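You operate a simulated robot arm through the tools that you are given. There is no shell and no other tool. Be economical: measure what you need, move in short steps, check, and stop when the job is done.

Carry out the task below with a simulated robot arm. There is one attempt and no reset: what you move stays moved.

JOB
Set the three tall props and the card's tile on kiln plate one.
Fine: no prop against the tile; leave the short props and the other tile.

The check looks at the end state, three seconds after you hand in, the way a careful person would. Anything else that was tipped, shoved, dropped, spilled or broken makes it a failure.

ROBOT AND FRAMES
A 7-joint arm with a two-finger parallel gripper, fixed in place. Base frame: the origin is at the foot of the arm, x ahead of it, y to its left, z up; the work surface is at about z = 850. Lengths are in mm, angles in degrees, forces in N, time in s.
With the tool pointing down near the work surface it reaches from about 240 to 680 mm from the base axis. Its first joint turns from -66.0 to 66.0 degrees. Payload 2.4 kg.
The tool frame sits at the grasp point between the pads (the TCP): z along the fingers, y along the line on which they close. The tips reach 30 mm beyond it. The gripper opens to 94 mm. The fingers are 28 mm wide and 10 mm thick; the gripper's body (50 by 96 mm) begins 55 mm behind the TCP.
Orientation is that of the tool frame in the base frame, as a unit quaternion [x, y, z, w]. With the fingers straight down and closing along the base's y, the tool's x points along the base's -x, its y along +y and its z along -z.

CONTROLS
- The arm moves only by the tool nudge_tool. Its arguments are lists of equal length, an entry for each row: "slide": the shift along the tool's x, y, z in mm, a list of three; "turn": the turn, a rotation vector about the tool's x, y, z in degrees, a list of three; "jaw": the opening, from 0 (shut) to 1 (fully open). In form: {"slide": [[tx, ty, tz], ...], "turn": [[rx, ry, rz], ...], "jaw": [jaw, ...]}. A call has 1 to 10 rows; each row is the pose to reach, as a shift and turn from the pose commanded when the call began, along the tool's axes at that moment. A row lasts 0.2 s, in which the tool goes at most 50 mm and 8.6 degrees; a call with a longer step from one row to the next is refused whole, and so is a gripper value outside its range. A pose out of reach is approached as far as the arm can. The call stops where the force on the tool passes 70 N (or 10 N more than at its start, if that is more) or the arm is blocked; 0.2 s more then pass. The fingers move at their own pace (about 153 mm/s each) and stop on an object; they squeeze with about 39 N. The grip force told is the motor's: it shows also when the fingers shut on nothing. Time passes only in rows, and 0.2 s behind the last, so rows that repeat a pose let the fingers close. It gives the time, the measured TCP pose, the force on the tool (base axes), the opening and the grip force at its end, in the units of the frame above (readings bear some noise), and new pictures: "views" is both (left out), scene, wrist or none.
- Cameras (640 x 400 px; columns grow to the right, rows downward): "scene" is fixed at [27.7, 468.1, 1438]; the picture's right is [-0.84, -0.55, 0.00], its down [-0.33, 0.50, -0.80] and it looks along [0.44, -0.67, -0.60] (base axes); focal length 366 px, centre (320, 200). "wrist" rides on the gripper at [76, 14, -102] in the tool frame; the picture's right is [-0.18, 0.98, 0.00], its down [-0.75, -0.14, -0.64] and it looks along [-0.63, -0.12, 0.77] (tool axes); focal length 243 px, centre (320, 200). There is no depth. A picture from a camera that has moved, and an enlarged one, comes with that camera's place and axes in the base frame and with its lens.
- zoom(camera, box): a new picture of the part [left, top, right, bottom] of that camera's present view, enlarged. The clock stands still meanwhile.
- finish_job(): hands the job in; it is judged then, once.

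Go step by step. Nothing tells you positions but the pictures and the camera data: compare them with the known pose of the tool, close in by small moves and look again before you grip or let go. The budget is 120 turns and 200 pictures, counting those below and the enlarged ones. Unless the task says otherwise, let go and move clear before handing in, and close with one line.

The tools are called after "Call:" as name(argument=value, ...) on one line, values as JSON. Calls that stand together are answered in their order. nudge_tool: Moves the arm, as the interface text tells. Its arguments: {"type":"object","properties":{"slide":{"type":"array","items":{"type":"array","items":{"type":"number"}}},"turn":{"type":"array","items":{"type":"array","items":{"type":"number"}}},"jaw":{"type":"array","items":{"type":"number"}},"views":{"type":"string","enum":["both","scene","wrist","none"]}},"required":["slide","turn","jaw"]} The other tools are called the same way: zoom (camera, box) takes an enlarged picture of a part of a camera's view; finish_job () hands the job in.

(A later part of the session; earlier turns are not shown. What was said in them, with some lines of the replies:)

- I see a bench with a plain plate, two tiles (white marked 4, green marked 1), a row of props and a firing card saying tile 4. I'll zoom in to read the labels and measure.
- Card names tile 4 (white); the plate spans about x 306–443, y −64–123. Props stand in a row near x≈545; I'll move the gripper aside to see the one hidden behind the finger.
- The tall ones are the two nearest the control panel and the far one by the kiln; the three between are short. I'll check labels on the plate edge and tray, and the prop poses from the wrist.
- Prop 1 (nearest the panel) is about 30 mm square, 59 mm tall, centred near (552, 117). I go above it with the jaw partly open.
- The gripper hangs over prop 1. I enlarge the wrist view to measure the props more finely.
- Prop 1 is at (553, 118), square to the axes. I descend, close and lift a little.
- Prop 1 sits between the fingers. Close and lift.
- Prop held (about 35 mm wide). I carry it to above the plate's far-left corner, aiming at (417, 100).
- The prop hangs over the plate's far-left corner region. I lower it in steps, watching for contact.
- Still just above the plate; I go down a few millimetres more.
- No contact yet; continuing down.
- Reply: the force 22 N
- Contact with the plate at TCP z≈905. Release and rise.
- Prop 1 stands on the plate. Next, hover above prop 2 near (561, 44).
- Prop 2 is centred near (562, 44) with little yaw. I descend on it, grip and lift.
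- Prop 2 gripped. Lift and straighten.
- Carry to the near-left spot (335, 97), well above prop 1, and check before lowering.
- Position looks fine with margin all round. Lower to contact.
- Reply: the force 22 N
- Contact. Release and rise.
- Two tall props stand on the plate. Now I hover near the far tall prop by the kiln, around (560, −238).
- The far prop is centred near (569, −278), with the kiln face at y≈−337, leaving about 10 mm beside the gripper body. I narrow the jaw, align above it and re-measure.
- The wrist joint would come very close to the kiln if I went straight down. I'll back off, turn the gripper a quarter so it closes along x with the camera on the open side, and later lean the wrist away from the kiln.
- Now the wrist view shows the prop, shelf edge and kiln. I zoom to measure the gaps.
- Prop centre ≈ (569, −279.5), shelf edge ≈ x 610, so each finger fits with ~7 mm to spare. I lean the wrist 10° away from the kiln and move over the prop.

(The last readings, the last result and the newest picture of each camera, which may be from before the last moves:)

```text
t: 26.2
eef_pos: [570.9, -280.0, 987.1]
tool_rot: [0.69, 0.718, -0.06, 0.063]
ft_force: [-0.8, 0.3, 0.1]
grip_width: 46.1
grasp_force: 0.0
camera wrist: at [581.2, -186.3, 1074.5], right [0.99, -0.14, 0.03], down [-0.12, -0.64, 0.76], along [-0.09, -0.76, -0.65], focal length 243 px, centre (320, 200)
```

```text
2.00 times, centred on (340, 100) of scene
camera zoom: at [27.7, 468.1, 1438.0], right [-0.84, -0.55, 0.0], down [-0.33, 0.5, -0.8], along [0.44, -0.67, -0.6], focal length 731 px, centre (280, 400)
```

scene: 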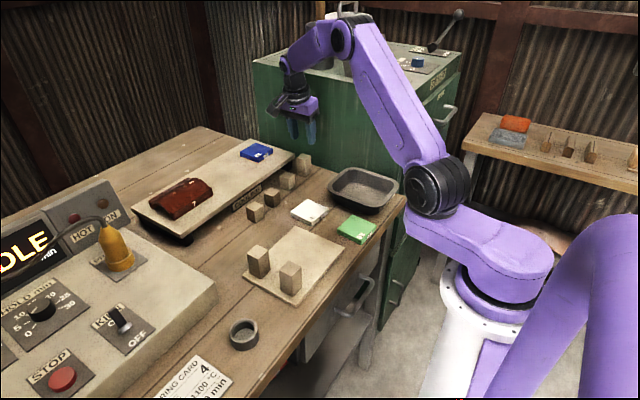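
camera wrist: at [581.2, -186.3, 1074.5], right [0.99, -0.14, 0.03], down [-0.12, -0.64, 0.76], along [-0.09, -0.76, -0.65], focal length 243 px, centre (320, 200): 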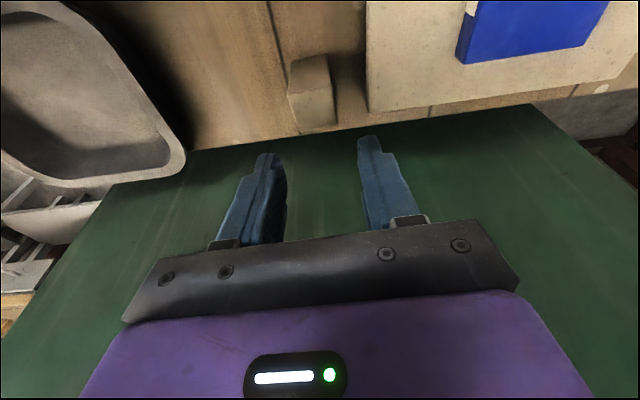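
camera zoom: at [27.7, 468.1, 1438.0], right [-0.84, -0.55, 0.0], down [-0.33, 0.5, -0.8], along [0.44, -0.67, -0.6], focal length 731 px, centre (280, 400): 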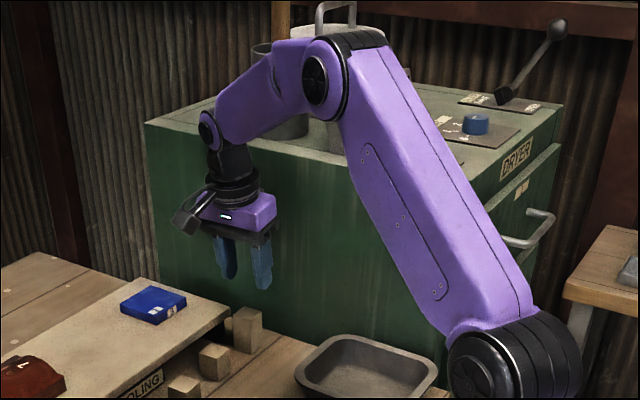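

Alignment holds. I descend straight down in base terms, pausing with the tips just above shelf height.

Call:
nudge_tool(slide=[[3.5, 0, 19.7], [7, 0, 39.4], [8.2, 0, 46.3], [8.2, 0, 46.3]], turn=[[0, 0, 0], [0, 0, 0], [0, 0, 0], [0, 0, 0]], jaw=[0.49, 0.49, 0.49, 0.49])

Call:
zoom(camera="wrist", box=[240, 60, 440, 220])

Call:
zoom(camera="scene", box=[240, 80, 360, 200])

```text
t: 27.2
eef_pos: [570.2, -280.9, 937.7]
tool_rot: [0.69, 0.718, -0.061, 0.062]
ft_force: [-0.4, 0.4, 0.1]
grip_width: 46.1
grasp_force: 0.1
camera wrist: at [581.1, -186.9, 1026.2], right [0.99, -0.14, 0.03], down [-0.12, -0.64, 0.76], along [-0.09, -0.76, -0.65], focal length 243 px, centre (320, 200)
```

scene: 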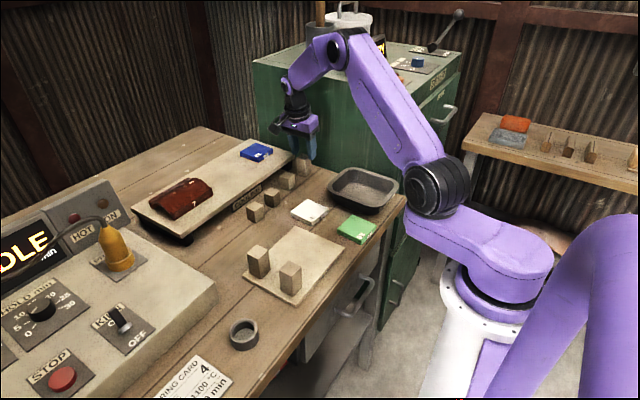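
wrist: 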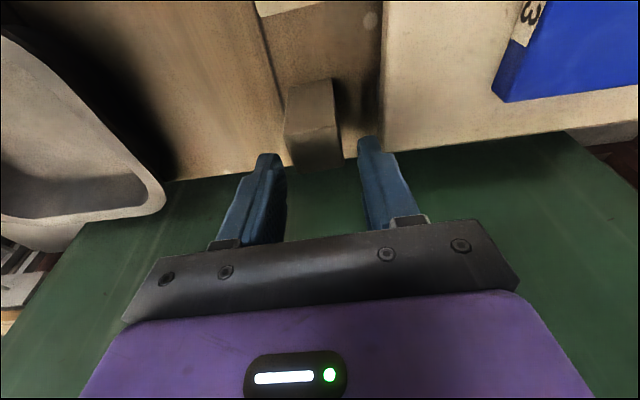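

```text
2.50 times, centred on (340, 140) of wrist
camera zoom: at [581.1, -186.9, 1026.2], right [0.99, -0.14, 0.03], down [-0.12, -0.64, 0.76], along [-0.09, -0.76, -0.65], focal length 606 px, centre (270, 350)
```

zoom: 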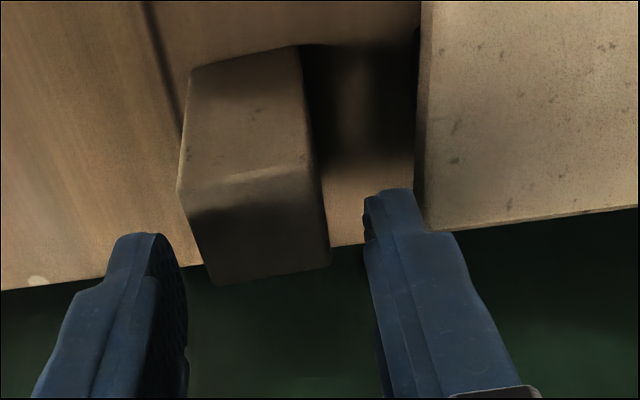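

```text
3.33 times, centred on (300, 140) of scene
camera zoom: at [27.7, 468.1, 1438.0], right [-0.84, -0.55, 0.0], down [-0.33, 0.5, -0.8], along [0.44, -0.67, -0.6], focal length 1219 px, centre (387, 400)
```

zoom: 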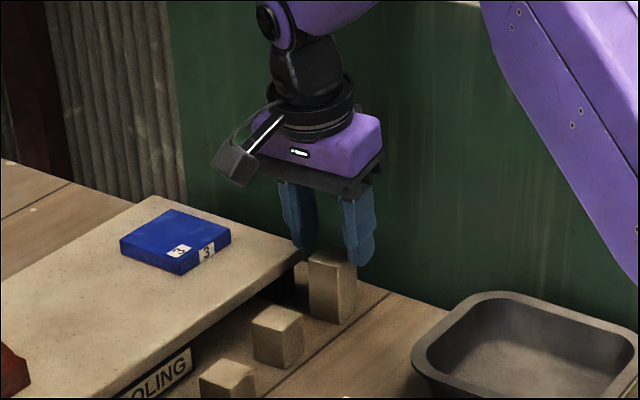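

The prop is centred between the tips and the right finger clears the shelf edge. Down another 25 mm, then look.

Call:
nudge_tool(slide=[[1.7, 0, 9.8], [3.5, 0, 19.7], [4.4, 0, 25], [4.4, 0, 25]], turn=[[0, 0, 0], [0, 0, 0], [0, 0, 0], [0, 0, 0]], jaw=[0.49, 0.49, 0.49, 0.49], views="none")

Call:
zoom(camera="wrist", box=[240, 60, 440, 220])

Call:
zoom(camera="scene", box=[240, 80, 360, 200])

```text
t: 28.2
eef_pos: [570.3, -279.9, 911.3]
tool_rot: [0.69, 0.719, -0.06, 0.063]
ft_force: [0.5, 0.0, -0.1]
grip_width: 45.8
grasp_force: 0.0
```

```text
2.50 times, centred on (340, 140) of wrist
camera zoom: at [581.3, -187.6, 1001.3], right [0.99, -0.14, 0.03], down [-0.12, -0.64, 0.76], along [-0.09, -0.76, -0.65], focal length 606 px, centre (270, 350)
```

zoom: 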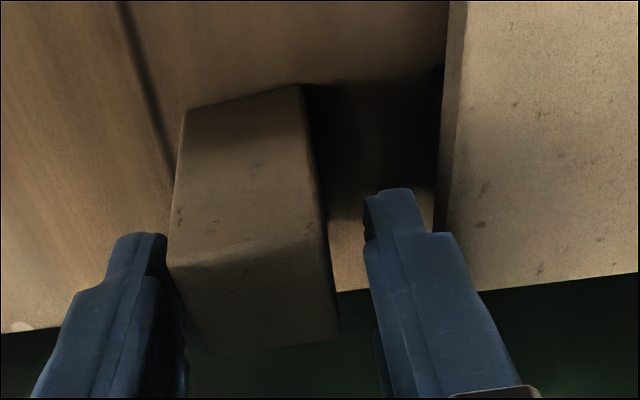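

```text
3.33 times, centred on (300, 140) of scene
camera zoom: at [27.7, 468.1, 1438.0], right [-0.84, -0.55, 0.0], down [-0.33, 0.5, -0.8], along [0.44, -0.67, -0.6], focal length 1219 px, centre (387, 400)
```

zoom: 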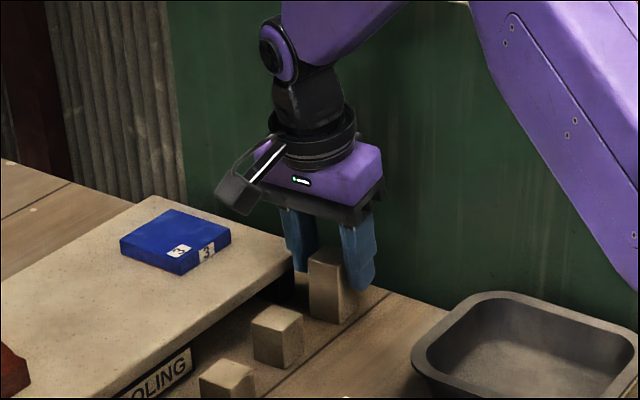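

The prop sits a little nearer the left finger, so I shift 2 mm, then close.

Call:
nudge_tool(slide=[[0, -2, 0], [0, -2, 0], [0, -2, 0], [0, -2, 0]], turn=[[0, 0, 0], [0, 0, 0], [0, 0, 0], [0, 0, 0]], jaw=[0.49, 0.2, 0.2, 0.2], views="scene")

Call:
zoom(camera="wrist", box=[240, 60, 440, 220])

```text
t: 29.2
eef_pos: [568.4, -279.9, 912.0]
tool_rot: [0.69, 0.719, -0.061, 0.063]
ft_force: [1.3, -0.7, 0.8]
grip_width: 35.7
grasp_force: 38.6
```

scene: 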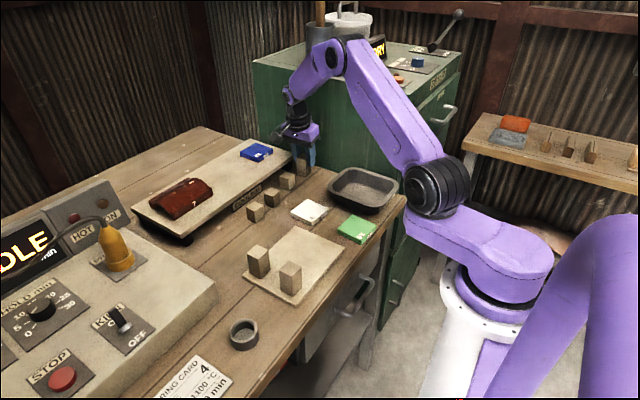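

```text
2.50 times, centred on (340, 140) of wrist
camera zoom: at [579.0, -187.3, 1001.3], right [0.99, -0.14, 0.03], down [-0.12, -0.64, 0.76], along [-0.09, -0.76, -0.65], focal length 606 px, centre (270, 350)
```

zoom: 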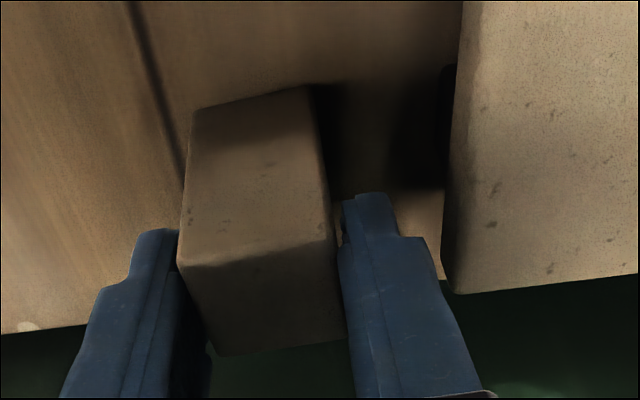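

Gripped. I lift straight up (base), keeping the lean so the prop stays upright.

Call:
nudge_tool(slide=[[-3.5, 0, -19.7], [-9, 0, -51], [-16.5, 0, -93.6], [-16.5, 0, -93.6]], turn=[[0, 0, 0], [0, 0, 0], [0, 0, 0], [0, 0, 0]], jaw=[0.2, 0.2, 0.2, 0.2], views="both")

```text
t: 30.2
eef_pos: [568.4, -279.4, 1009.0]
tool_rot: [0.69, 0.719, -0.06, 0.062]
ft_force: [0.6, -0.1, -1.6]
grip_width: 35.4
grasp_force: 39.3
camera wrist: at [578.9, -186.7, 1096.6], right [0.99, -0.14, 0.03], down [-0.12, -0.64, 0.76], along [-0.09, -0.76, -0.65], focal length 243 px, centre (320, 200)
```

scene: 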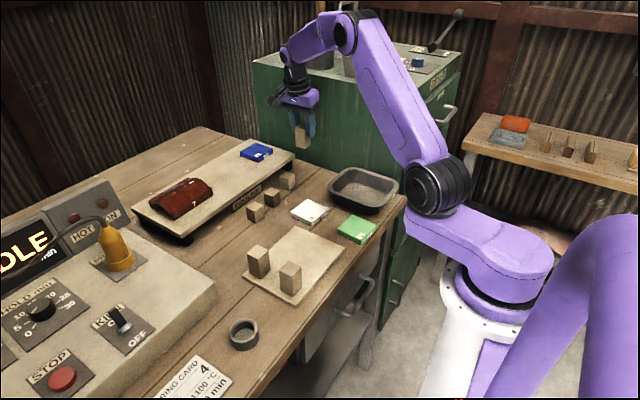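
wrist: 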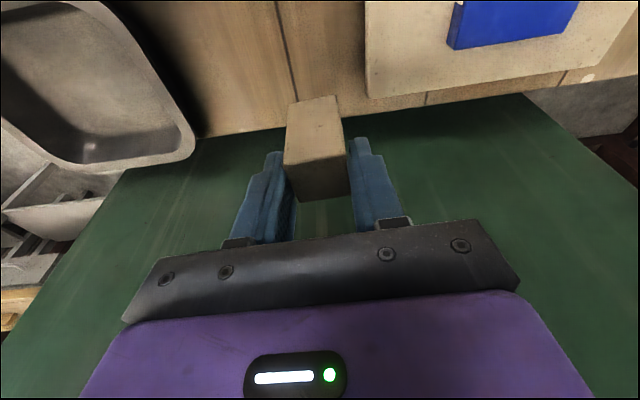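

Prop 6 is clear. I carry it across to (375, 50) over the plate.

Call:
nudge_tool(slide=[[36.9, -19.9, -6.5], [73.7, -39.8, -13], [110.6, -59.7, -19.5], [147.5, -79.6, -26], [184.3, -99.5, -32.6], [221.2, -119.4, -39.1], [258, -139.3, -45.6], [295, -159.2, -52.1], [331.8, -179.1, -58.6], [331.8, -179.1, -58.6]], turn=[[0, 0, 0], [0, 0, 0], [0, 0, 0], [0, 0, 0], [0, 0, 0], [0, 0, 0], [0, 0, 0], [0, 0, 0], [0, 0, 0], [0, 0, 0]], jaw=[0.2, 0.2, 0.2, 0.2, 0.2, 0.2, 0.2, 0.2, 0.2, 0.2])

Call:
zoom(camera="scene", box=[220, 170, 380, 310])

```text
t: 32.4
eef_pos: [376.4, 49.7, 1008.1]
tool_rot: [0.69, 0.719, -0.061, 0.062]
ft_force: [0.4, -0.3, -1.4]
grip_width: 35.4
grasp_force: 39.2
camera wrist: at [387.6, 143.4, 1096.6], right [0.99, -0.14, 0.03], down [-0.12, -0.64, 0.76], along [-0.09, -0.76, -0.65], focal length 243 px, centre (320, 200)
```

scene: 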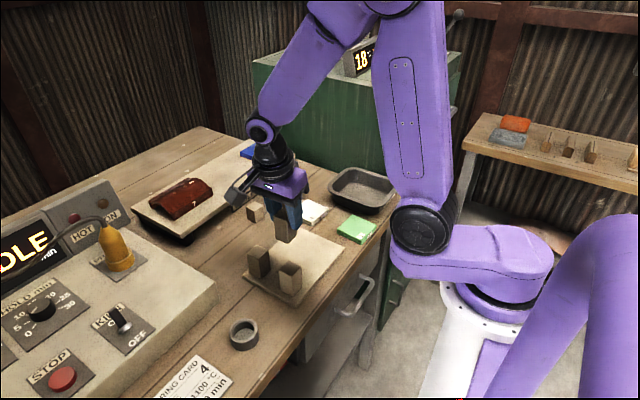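
wrist: 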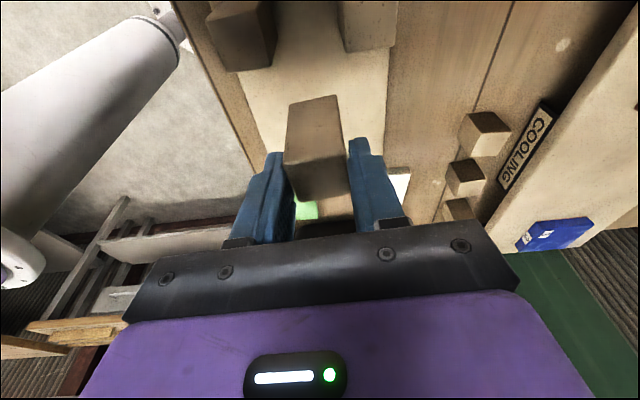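

```text
2.86 times, centred on (300, 240) of scene
camera zoom: at [27.6, 468.2, 1438.0], right [-0.84, -0.55, 0.0], down [-0.33, 0.5, -0.8], along [0.44, -0.67, -0.6], focal length 1045 px, centre (377, 86)
```

zoom: 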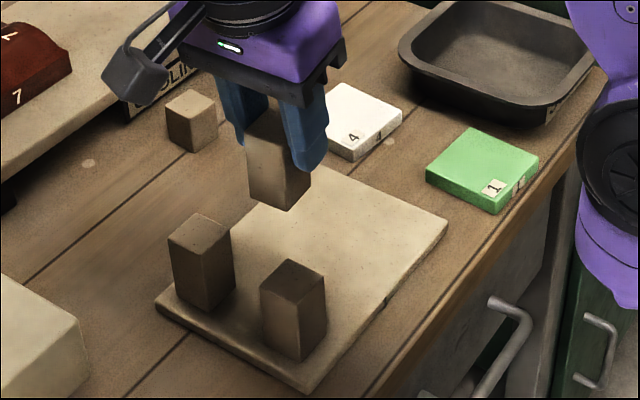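

Placement spot looks clear. Lowering to just above the plate.

Call:
nudge_tool(slide=[[5.2, 0, 29.6], [10.4, 0, 59.1], [13.2, 0, 74.9], [13.6, 0, 76.8], [13.6, 0, 76.8]], turn=[[0, 0, 0], [0, 0, 0], [0, 0, 0], [0, 0, 0], [0, 0, 0]], jaw=[0.2, 0.2, 0.2, 0.2, 0.2], views="wrist")

Call:
zoom(camera="scene", box=[230, 200, 350, 300])

```text
t: 33.6
eef_pos: [376.1, 50.1, 931.1]
tool_rot: [0.69, 0.719, -0.061, 0.063]
ft_force: [0.9, 0.0, -1.5]
grip_width: 35.7
grasp_force: 38.9
camera wrist: at [386.9, 143.4, 1019.3], right [0.99, -0.14, 0.03], down [-0.12, -0.64, 0.76], along [-0.09, -0.76, -0.65], focal length 243 px, centre (320, 200)
```

wrist: 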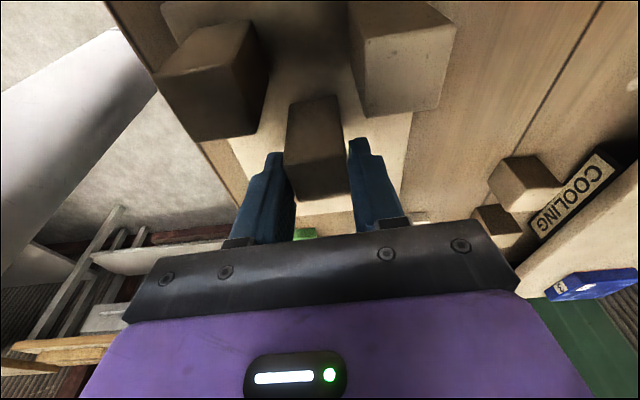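

```text
4.00 times, centred on (290, 250) of scene
camera zoom: at [27.7, 468.1, 1438.0], right [-0.84, -0.55, 0.0], down [-0.33, 0.5, -0.8], along [0.44, -0.67, -0.6], focal length 1463 px, centre (440, 0)
```

zoom: 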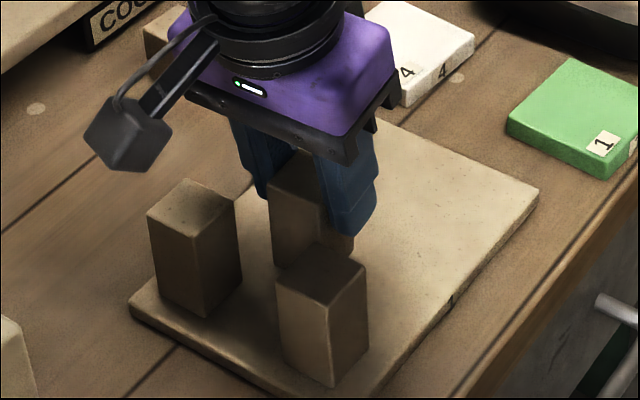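

Close now; stepping down to feel contact.

Call:
nudge_tool(slide=[[0.3, 0, 1.5], [0.5, 0, 3], [0.7, 0, 4], [0.7, 0, 4]], turn=[[0, 0, 0], [0, 0, 0], [0, 0, 0], [0, 0, 0]], jaw=[0.2, 0.2, 0.2, 0.2], views="none")

```text
t: 34.6
eef_pos: [376.4, 49.5, 926.7]
tool_rot: [0.69, 0.719, -0.061, 0.063]
ft_force: [0.1, 0.0, -0.2]
grip_width: 35.5
grasp_force: 38.9
```

Call:
nudge_tool(slide=[[0.1, 0, 0.5], [0.2, 0, 1], [0.2, 0, 1.2], [0.2, 0, 1.2]], turn=[[0, 0, 0], [0, 0, 0], [0, 0, 0], [0, 0, 0]], jaw=[0.2, 0.2, 0.2, 0.2], views="none")

```text
t: 35.6
eef_pos: [375.9, 49.4, 925.3]
tool_rot: [0.69, 0.718, -0.06, 0.062]
ft_force: [0.3, 0.1, -0.9]
grip_width: 35.4
grasp_force: 38.4
```

Call:
nudge_tool(slide=[[0.1, 0, 0.5], [0.2, 0, 1], [0.2, 0, 1.2], [0.2, 0, 1.2]], turn=[[0, 0, 0], [0, 0, 0], [0, 0, 0], [0, 0, 0]], jaw=[0.2, 0.2, 0.2, 0.2], views="none")

```text
t: 36.6
eef_pos: [376.3, 50.5, 925.0]
tool_rot: [0.691, 0.718, -0.06, 0.063]
ft_force: [-2.9, 1.6, 24.0]
grip_width: 35.5
grasp_force: 38.9
```

Contact. Release and lift straight up.

Call:
nudge_tool(slide=[[-0.1, 0, -0.8], [-0.1, 0, -0.8], [-0.1, 0, -0.8], [-7, 0, -39.4], [-14, 0, -78.8], [-21, 0, -118]], turn=[[0, 0, 0], [0, 0, 0], [0, 0, 0], [0, 0, 0], [0, 0, 0], [0, 0, 0]], jaw=[0.2, 0.6, 0.6, 0.6, 0.6, 0.6], views="scene")

Call:
zoom(camera="scene", box=[220, 170, 380, 310])

```text
t: 38.0
eef_pos: [375.5, 51.5, 1043.7]
tool_rot: [0.689, 0.719, -0.06, 0.063]
ft_force: [0.8, 0.0, 0.0]
grip_width: 56.3
grasp_force: 0.0
```

scene: 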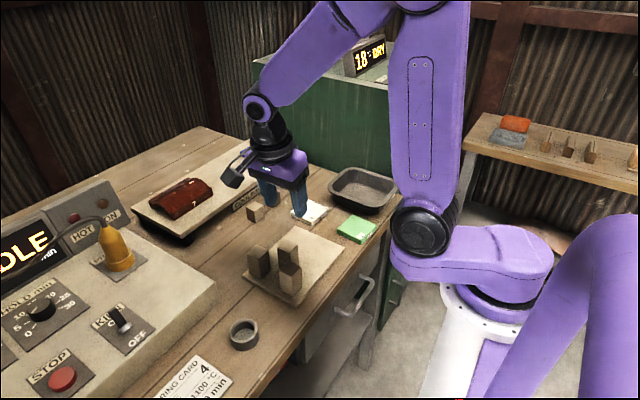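

```text
2.86 times, centred on (300, 240) of scene
camera zoom: at [27.7, 468.1, 1438.0], right [-0.84, -0.55, 0.0], down [-0.33, 0.5, -0.8], along [0.44, -0.67, -0.6], focal length 1045 px, centre (377, 86)
```

zoom: 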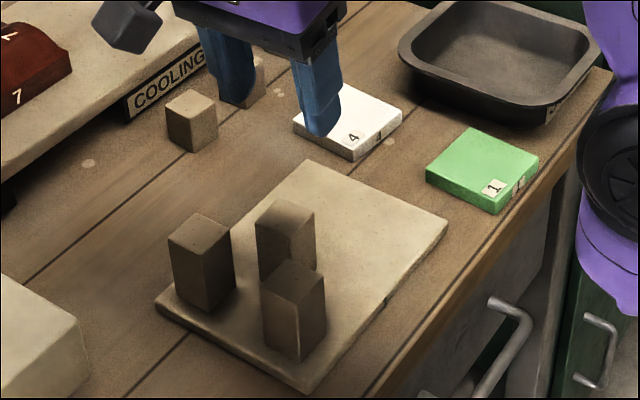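

All three tall props stand on the plate with gaps. I straighten the tool and move over tile 4 with the jaw fully open to measure it.

Call:
nudge_tool(slide=[[-34, 12.4, 6], [-68, 24.8, 12], [-103, 37.3, 18.1], [-137, 49.7, 24.2], [-171, 62.1, 30.2], [-171, 62.1, 30.2]], turn=[[0, 0, 0], [0, 5, 0], [0, 10, 0], [0, 10, 0], [0, 10, 0], [0, 10, 0]], jaw=[0.6, 0.6, 0.9, 1, 1, 1])

Call:
zoom(camera="wrist", box=[220, 40, 440, 200])

```text
t: 39.4
eef_pos: [445.7, -121.7, 1042.2]
tool_rot: [0.693, 0.721, 0.001, -0.001]
ft_force: [0.4, 0.2, -0.6]
grip_width: 93.9
grasp_force: 0.0
camera wrist: at [457.3, -45.4, 1146.0], right [0.99, -0.14, 0.0], down [-0.11, -0.76, 0.64], along [-0.09, -0.64, -0.77], focal length 243 px, centre (320, 200)
```

scene: 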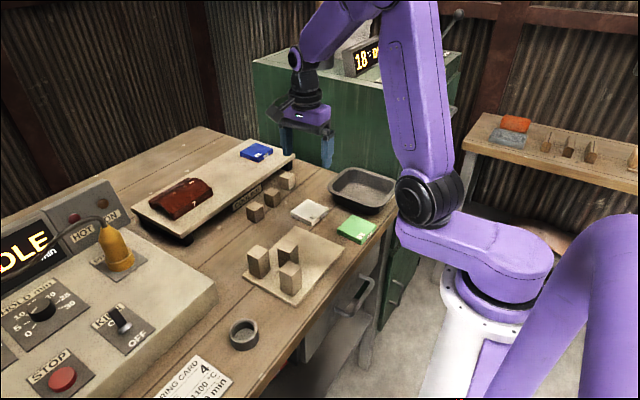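
wrist: 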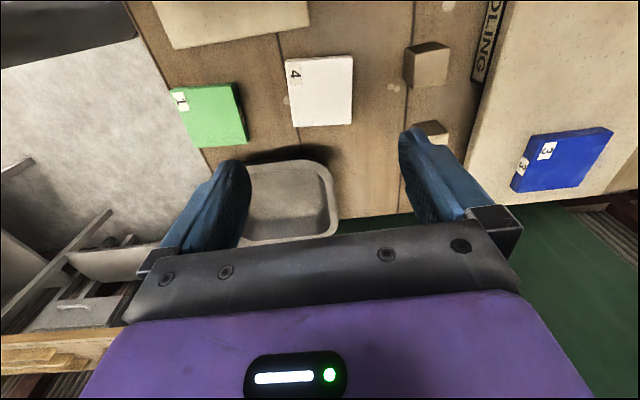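

```text
2.50 times, centred on (330, 120) of wrist
camera zoom: at [457.3, -45.4, 1146.0], right [0.99, -0.14, 0.0], down [-0.11, -0.76, 0.64], along [-0.09, -0.64, -0.77], focal length 606 px, centre (295, 400)
```

zoom: 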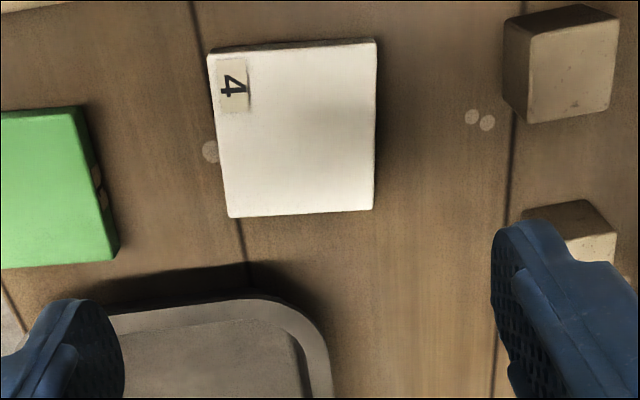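

Tile 4 is about 70 mm square at (446.6, −128), yawed about −5°. I align and come down to re-check.

Call:
nudge_tool(slide=[[-4, 1, 30], [-7.4, 2.3, 60], [-7.4, 2.3, 90], [-7.4, 2.3, 100], [-7.4, 2.3, 100]], turn=[[0, 0, 4], [0, 0, 7.3], [0, 0, 7.3], [0, 0, 7.3], [0, 0, 7.3]], jaw=[1, 1, 1, 1, 1])

Call:
zoom(camera="wrist", box=[220, 60, 440, 220])

```text
t: 40.6
eef_pos: [447.5, -128.0, 942.1]
tool_rot: [0.737, 0.676, 0.0, -0.001]
ft_force: [0.1, 0.5, -0.6]
grip_width: 93.9
grasp_force: 0.1
camera wrist: at [467.8, -53.5, 1046.7], right [0.96, -0.27, 0.0], down [-0.21, -0.74, 0.64], along [-0.17, -0.62, -0.77], focal length 243 px, centre (320, 200)
```

scene: 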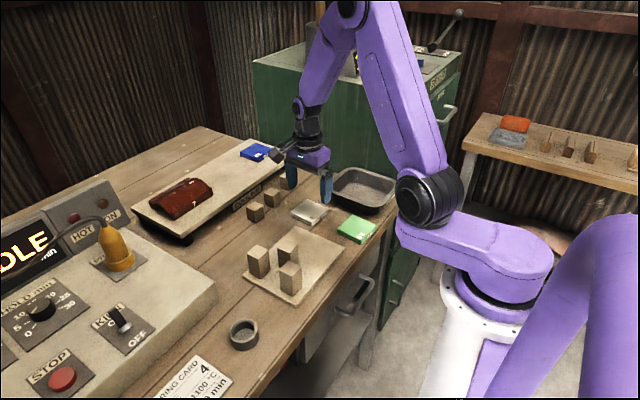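
wrist: 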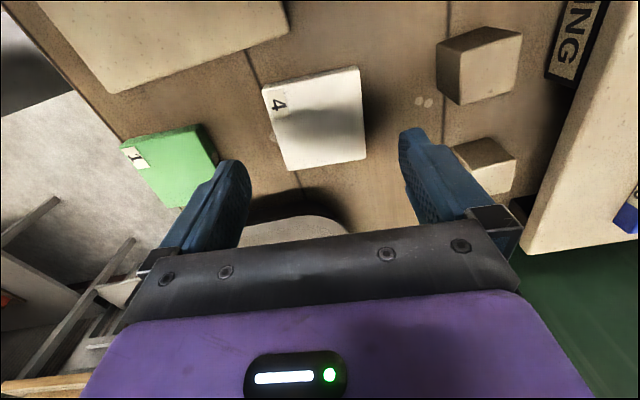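

```text
2.50 times, centred on (330, 140) of wrist
camera zoom: at [467.8, -53.5, 1046.7], right [0.96, -0.27, 0.0], down [-0.21, -0.74, 0.64], along [-0.17, -0.62, -0.77], focal length 606 px, centre (295, 350)
```

zoom: 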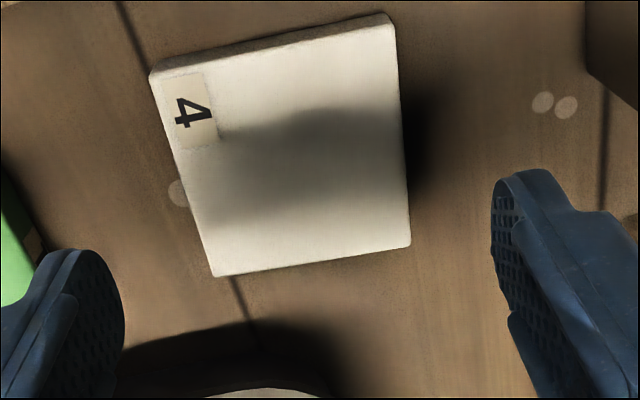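

Centre confirmed. Descend so the tips stop ~3 mm above the bench, then close.

Call:
nudge_tool(slide=[[0, 0, 30], [0, 0, 50], [0, 0, 57.5], [0, 0, 57.5]], turn=[[0, 0, 0], [0, 0, 0], [0, 0, 0], [0, 0, 0]], jaw=[1, 1, 1, 1], views="both")

Call:
zoom(camera="scene", box=[260, 140, 380, 240])

```text
t: 41.6
eef_pos: [446.8, -128.8, 884.9]
tool_rot: [0.738, 0.675, -0.001, 0.001]
ft_force: [0.0, 1.0, 0.3]
grip_width: 94.0
grasp_force: 0.1
camera wrist: at [467.4, -54.7, 988.9], right [0.96, -0.27, 0.0], down [-0.21, -0.74, 0.64], along [-0.17, -0.62, -0.77], focal length 243 px, centre (320, 200)
```

scene: 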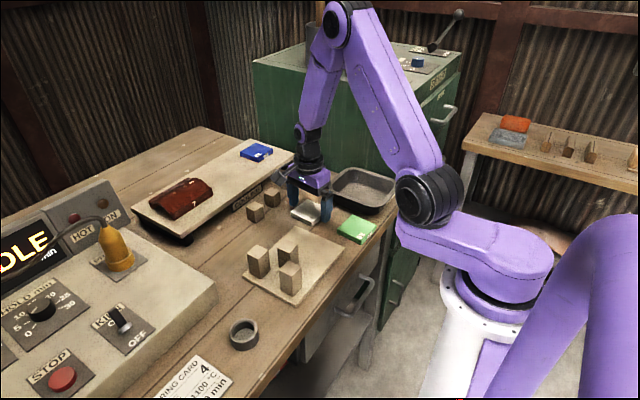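
wrist: 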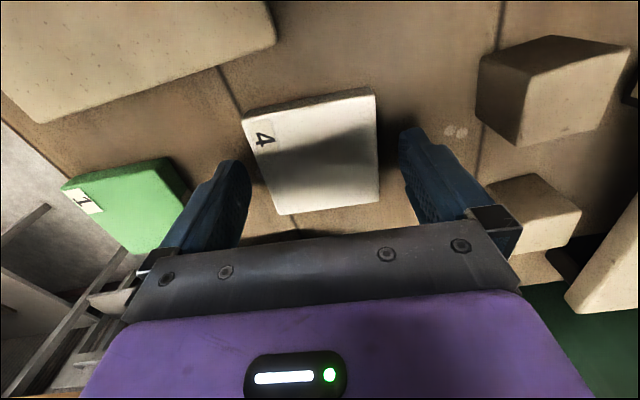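

```text
4.00 times, centred on (320, 190) of scene
camera zoom: at [27.7, 468.1, 1438.0], right [-0.84, -0.55, 0.0], down [-0.33, 0.5, -0.8], along [0.44, -0.67, -0.6], focal length 1463 px, centre (320, 240)
```

zoom: 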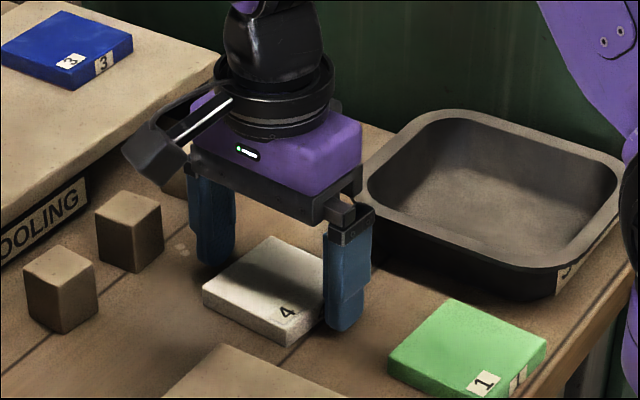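

Tile sits between the fingers. Close and lift slightly.

Call:
nudge_tool(slide=[[0, 0, 0], [0, 0, 0], [0, 0, 0], [0, 0, -20], [0, 0, -55], [0, 0, -55]], turn=[[0, 0, 0], [0, 0, 0], [0, 0, 0], [0, 0, 0], [0, 0, 0], [0, 0, 0]], jaw=[0.5, 0.5, 0.5, 0.5, 0.5, 0.5])

Call:
zoom(camera="scene", box=[260, 140, 380, 240])

```text
t: 43.0
eef_pos: [446.1, -128.0, 941.6]
tool_rot: [0.738, 0.675, 0.0, 0.0]
ft_force: [-0.2, -0.4, -1.2]
grip_width: 69.4
grasp_force: 39.0
camera wrist: at [467.3, -54.1, 1044.9], right [0.96, -0.27, 0.0], down [-0.21, -0.74, 0.64], along [-0.17, -0.62, -0.77], focal length 243 px, centre (320, 200)
```

scene: 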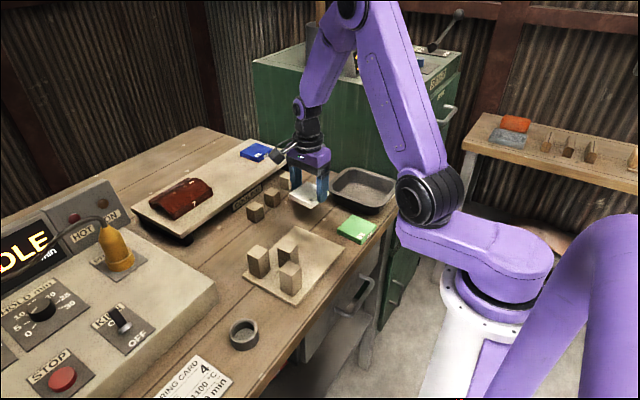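
wrist: 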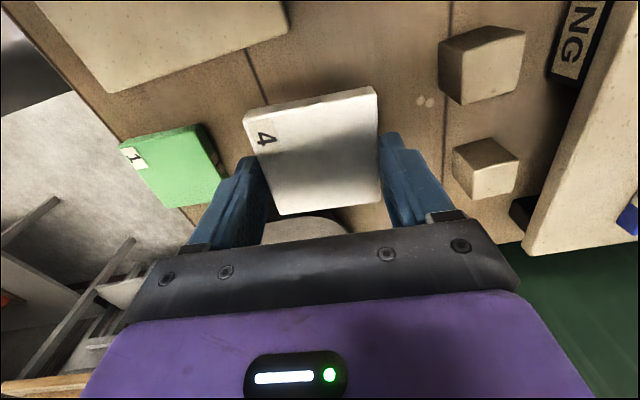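

```text
4.00 times, centred on (320, 190) of scene
camera zoom: at [27.7, 468.1, 1438.0], right [-0.84, -0.55, 0.0], down [-0.33, 0.5, -0.8], along [0.44, -0.67, -0.6], focal length 1463 px, centre (320, 240)
```

zoom: 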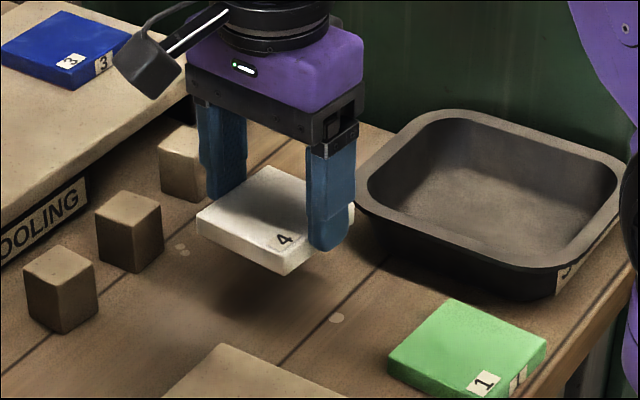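

Tile 4 is held level. I carry it to the free end of the plate, squared up, centre (374, −18).

Call:
nudge_tool(slide=[[26, -20.5, -5], [52, -41, -5], [78, -61.4, -5], [103.3, -81.8, -5], [103.3, -81.8, 20], [103.3, -81.8, 30], [103.3, -81.8, 30]], turn=[[0, 0, 0], [0, 0, -2], [0, 0, -5], [0, 0, -5], [0, 0, -5], [0, 0, -5], [0, 0, -5]], jaw=[0.5, 0.5, 0.5, 0.5, 0.5, 0.5, 0.5])

Call:
zoom(camera="scene", box=[230, 190, 370, 310])

Call:
zoom(camera="wrist", box=[180, 0, 460, 220])

```text
t: 44.6
eef_pos: [374.8, -19.6, 909.9]
tool_rot: [0.707, 0.708, 0.0, 0.0]
ft_force: [-0.1, 0.2, -1.4]
grip_width: 69.3
grasp_force: 38.8
camera wrist: at [389.9, 57.8, 1013.3], right [0.98, -0.18, 0.0], down [-0.14, -0.75, 0.64], along [-0.12, -0.63, -0.77], focal length 243 px, centre (320, 200)
```

scene: 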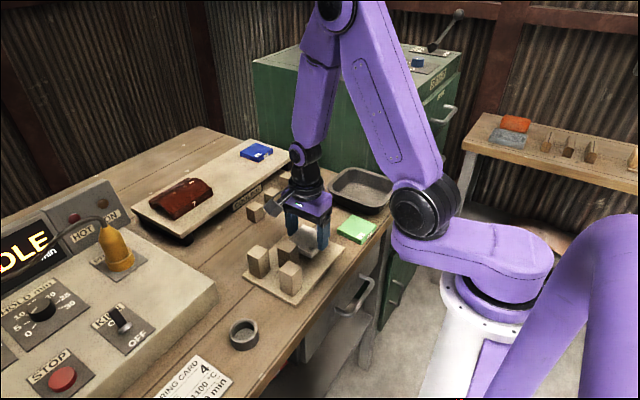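
wrist: 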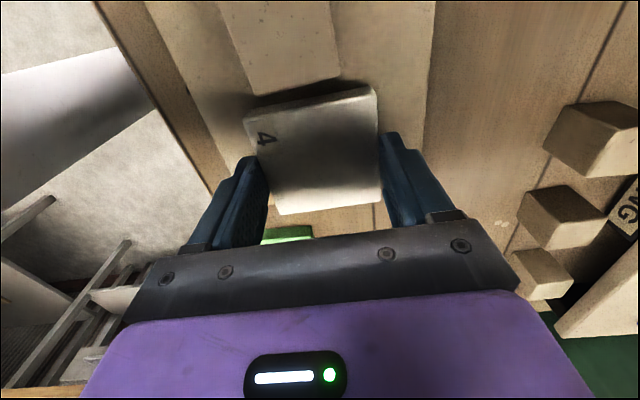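

```text
3.33 times, centred on (300, 250) of scene
camera zoom: at [27.7, 468.1, 1438.0], right [-0.84, -0.55, 0.0], down [-0.33, 0.5, -0.8], along [0.44, -0.67, -0.6], focal length 1219 px, centre (387, 33)
```

zoom: 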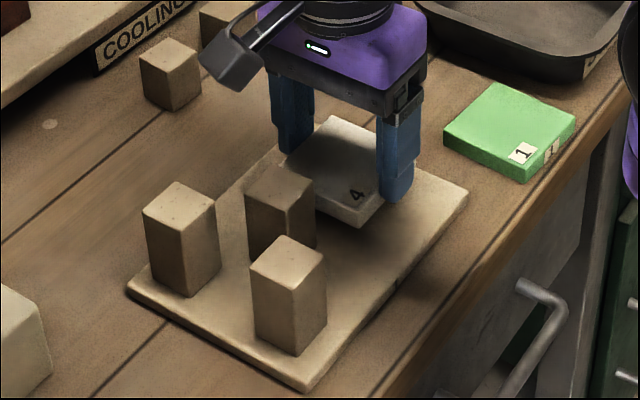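

```text
1.82 times, centred on (320, 110) of wrist
camera zoom: at [389.9, 57.8, 1013.3], right [0.98, -0.18, 0.0], down [-0.14, -0.75, 0.64], along [-0.12, -0.63, -0.77], focal length 441 px, centre (320, 364)
```

zoom: 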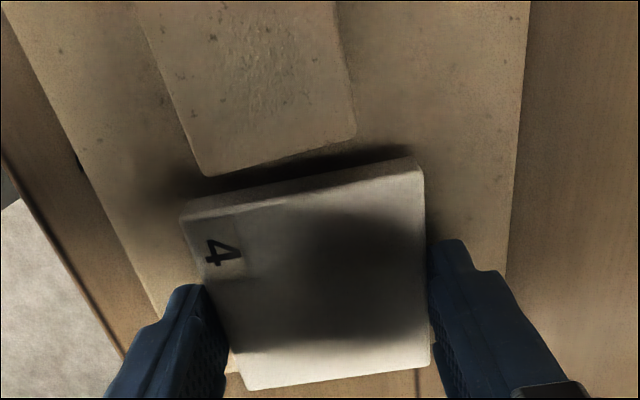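

The tile is about 12 mm from the nearest prop; I shift it 4 mm further away and lower.

Call:
nudge_tool(slide=[[-4, 0, 0], [-4, 0, 7], [-4, 0, 12], [-4, 0, 13], [-4, 0, 13]], turn=[[0, 0, 0], [0, 0, 0], [0, 0, 0], [0, 0, 0], [0, 0, 0]], jaw=[0.5, 0.5, 0.5, 0.5, 0.5], views="none")

Call:
zoom(camera="scene", box=[250, 200, 360, 300])

Call:
zoom(camera="wrist", box=[180, 0, 460, 220])

```text
t: 45.8
eef_pos: [375.3, -23.2, 898.4]
tool_rot: [0.708, 0.707, 0.0, 0.0]
ft_force: [-0.9, -0.1, -1.5]
grip_width: 69.3
grasp_force: 39.0
```

```text
4.00 times, centred on (305, 250) of scene
camera zoom: at [27.7, 468.1, 1438.0], right [-0.84, -0.55, 0.0], down [-0.33, 0.5, -0.8], along [0.44, -0.67, -0.6], focal length 1463 px, centre (380, 0)
```

zoom: 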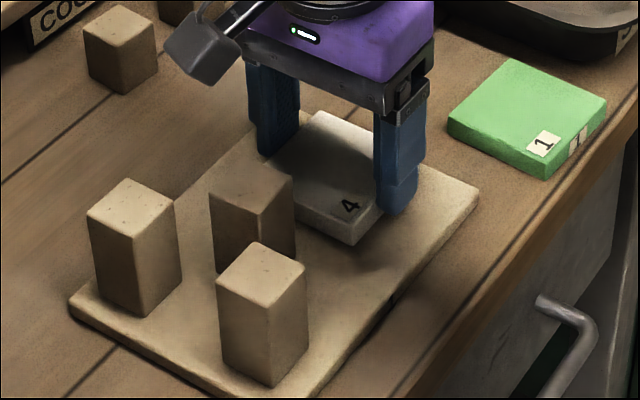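

```text
1.82 times, centred on (320, 110) of wrist
camera zoom: at [389.0, 53.6, 1001.3], right [0.98, -0.18, 0.0], down [-0.14, -0.75, 0.64], along [-0.12, -0.63, -0.77], focal length 441 px, centre (320, 364)
```

zoom: 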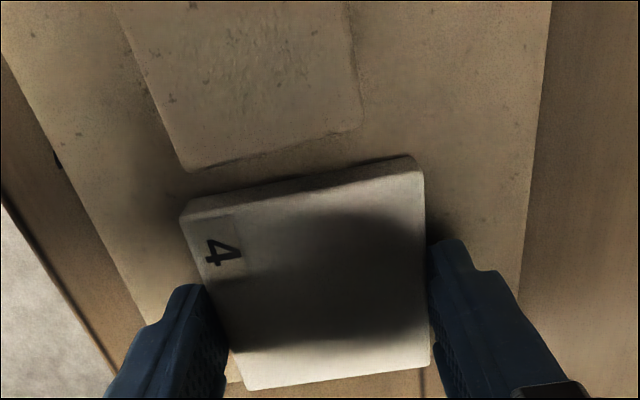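

Tile is fully over the plate with a clear gap. Step down to contact.

Call:
nudge_tool(slide=[[0, 0, 1], [0, 0, 2], [0, 0, 2]], turn=[[0, 0, 0], [0, 0, 0], [0, 0, 0]], jaw=[0.5, 0.5, 0.5], views="none")

```text
t: 46.6
eef_pos: [375.1, -22.2, 896.7]
tool_rot: [0.708, 0.707, 0.0, 0.0]
ft_force: [-5.6, 2.7, 31.8]
grip_width: 69.3
grasp_force: 39.4
```

Contact. Ease up, open and rise.

Call:
nudge_tool(slide=[[0, 0, -1], [0, 0, -1], [0, 0, -1], [0, 0, -1], [0, 0, -40], [0, 0, -85], [0, 0, -130], [0, 0, -170]], turn=[[0, 0, 0], [0, 0, 0], [0, 0, 0], [0, 0, 0], [0, 0, 0], [0, 0, 0], [0, 0, 0], [0, 0, 0]], jaw=[0.5, 0.9, 0.9, 0.9, 0.9, 0.9, 0.9, 0.9])

Call:
zoom(camera="scene", box=[220, 170, 380, 310])

Call:
zoom(camera="wrist", box=[160, 0, 480, 200])

```text
t: 48.4
eef_pos: [373.5, -21.1, 1067.6]
tool_rot: [0.707, 0.707, 0.001, 0.0]
ft_force: [0.0, 0.2, 1.2]
grip_width: 84.8
grasp_force: 0.1
camera wrist: at [386.6, 54.6, 1171.3], right [0.98, -0.18, 0.0], down [-0.14, -0.75, 0.64], along [-0.12, -0.63, -0.77], focal length 243 px, centre (320, 200)
```

scene: 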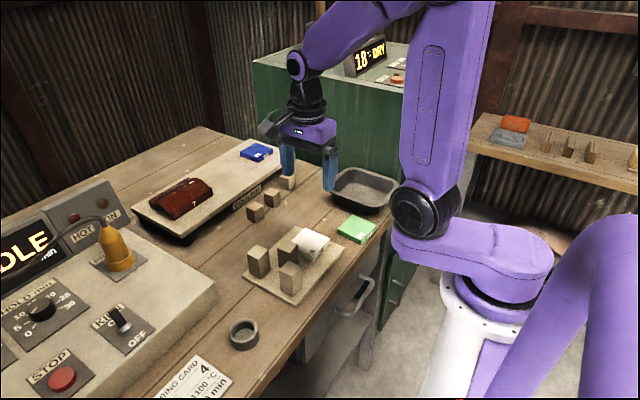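
wrist: 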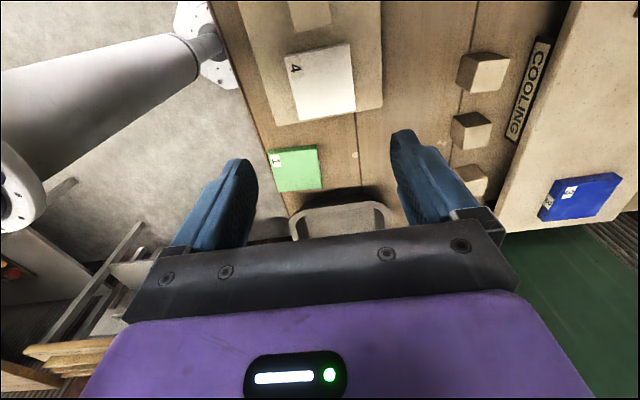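

```text
2.86 times, centred on (300, 240) of scene
camera zoom: at [27.7, 468.1, 1438.0], right [-0.84, -0.55, 0.0], down [-0.33, 0.5, -0.8], along [0.44, -0.67, -0.6], focal length 1045 px, centre (377, 86)
```

zoom: 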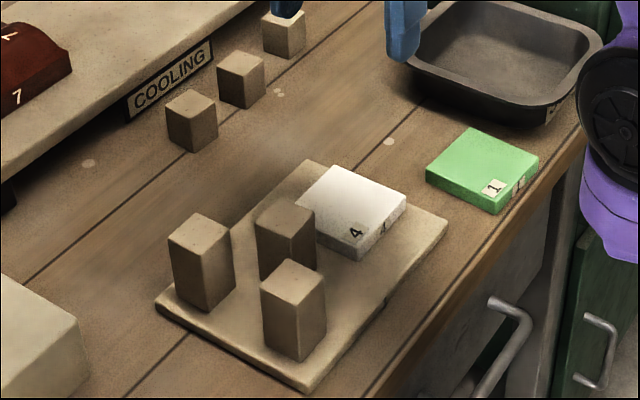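

```text
2.00 times, centred on (320, 100) of wrist
camera zoom: at [386.6, 54.6, 1171.3], right [0.98, -0.18, 0.0], down [-0.14, -0.75, 0.64], along [-0.12, -0.63, -0.77], focal length 485 px, centre (320, 400)
```

zoom: 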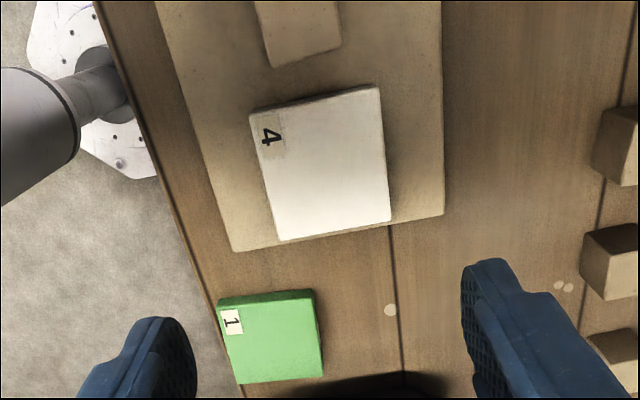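

The three tall props stand on the plate with gaps. Tile 4 lies flat and fully on it, clear of the props, and the short props and tile 1 haven't moved. The gripper is open and clear, so I'm handing in.

Call:
finish_job()

```text
The job is handed in.
```

The three tall props and tile 4 (the tile on the firing card) are on the kiln plate, with no prop touching the tile. The short props and the other tile were left where they were.
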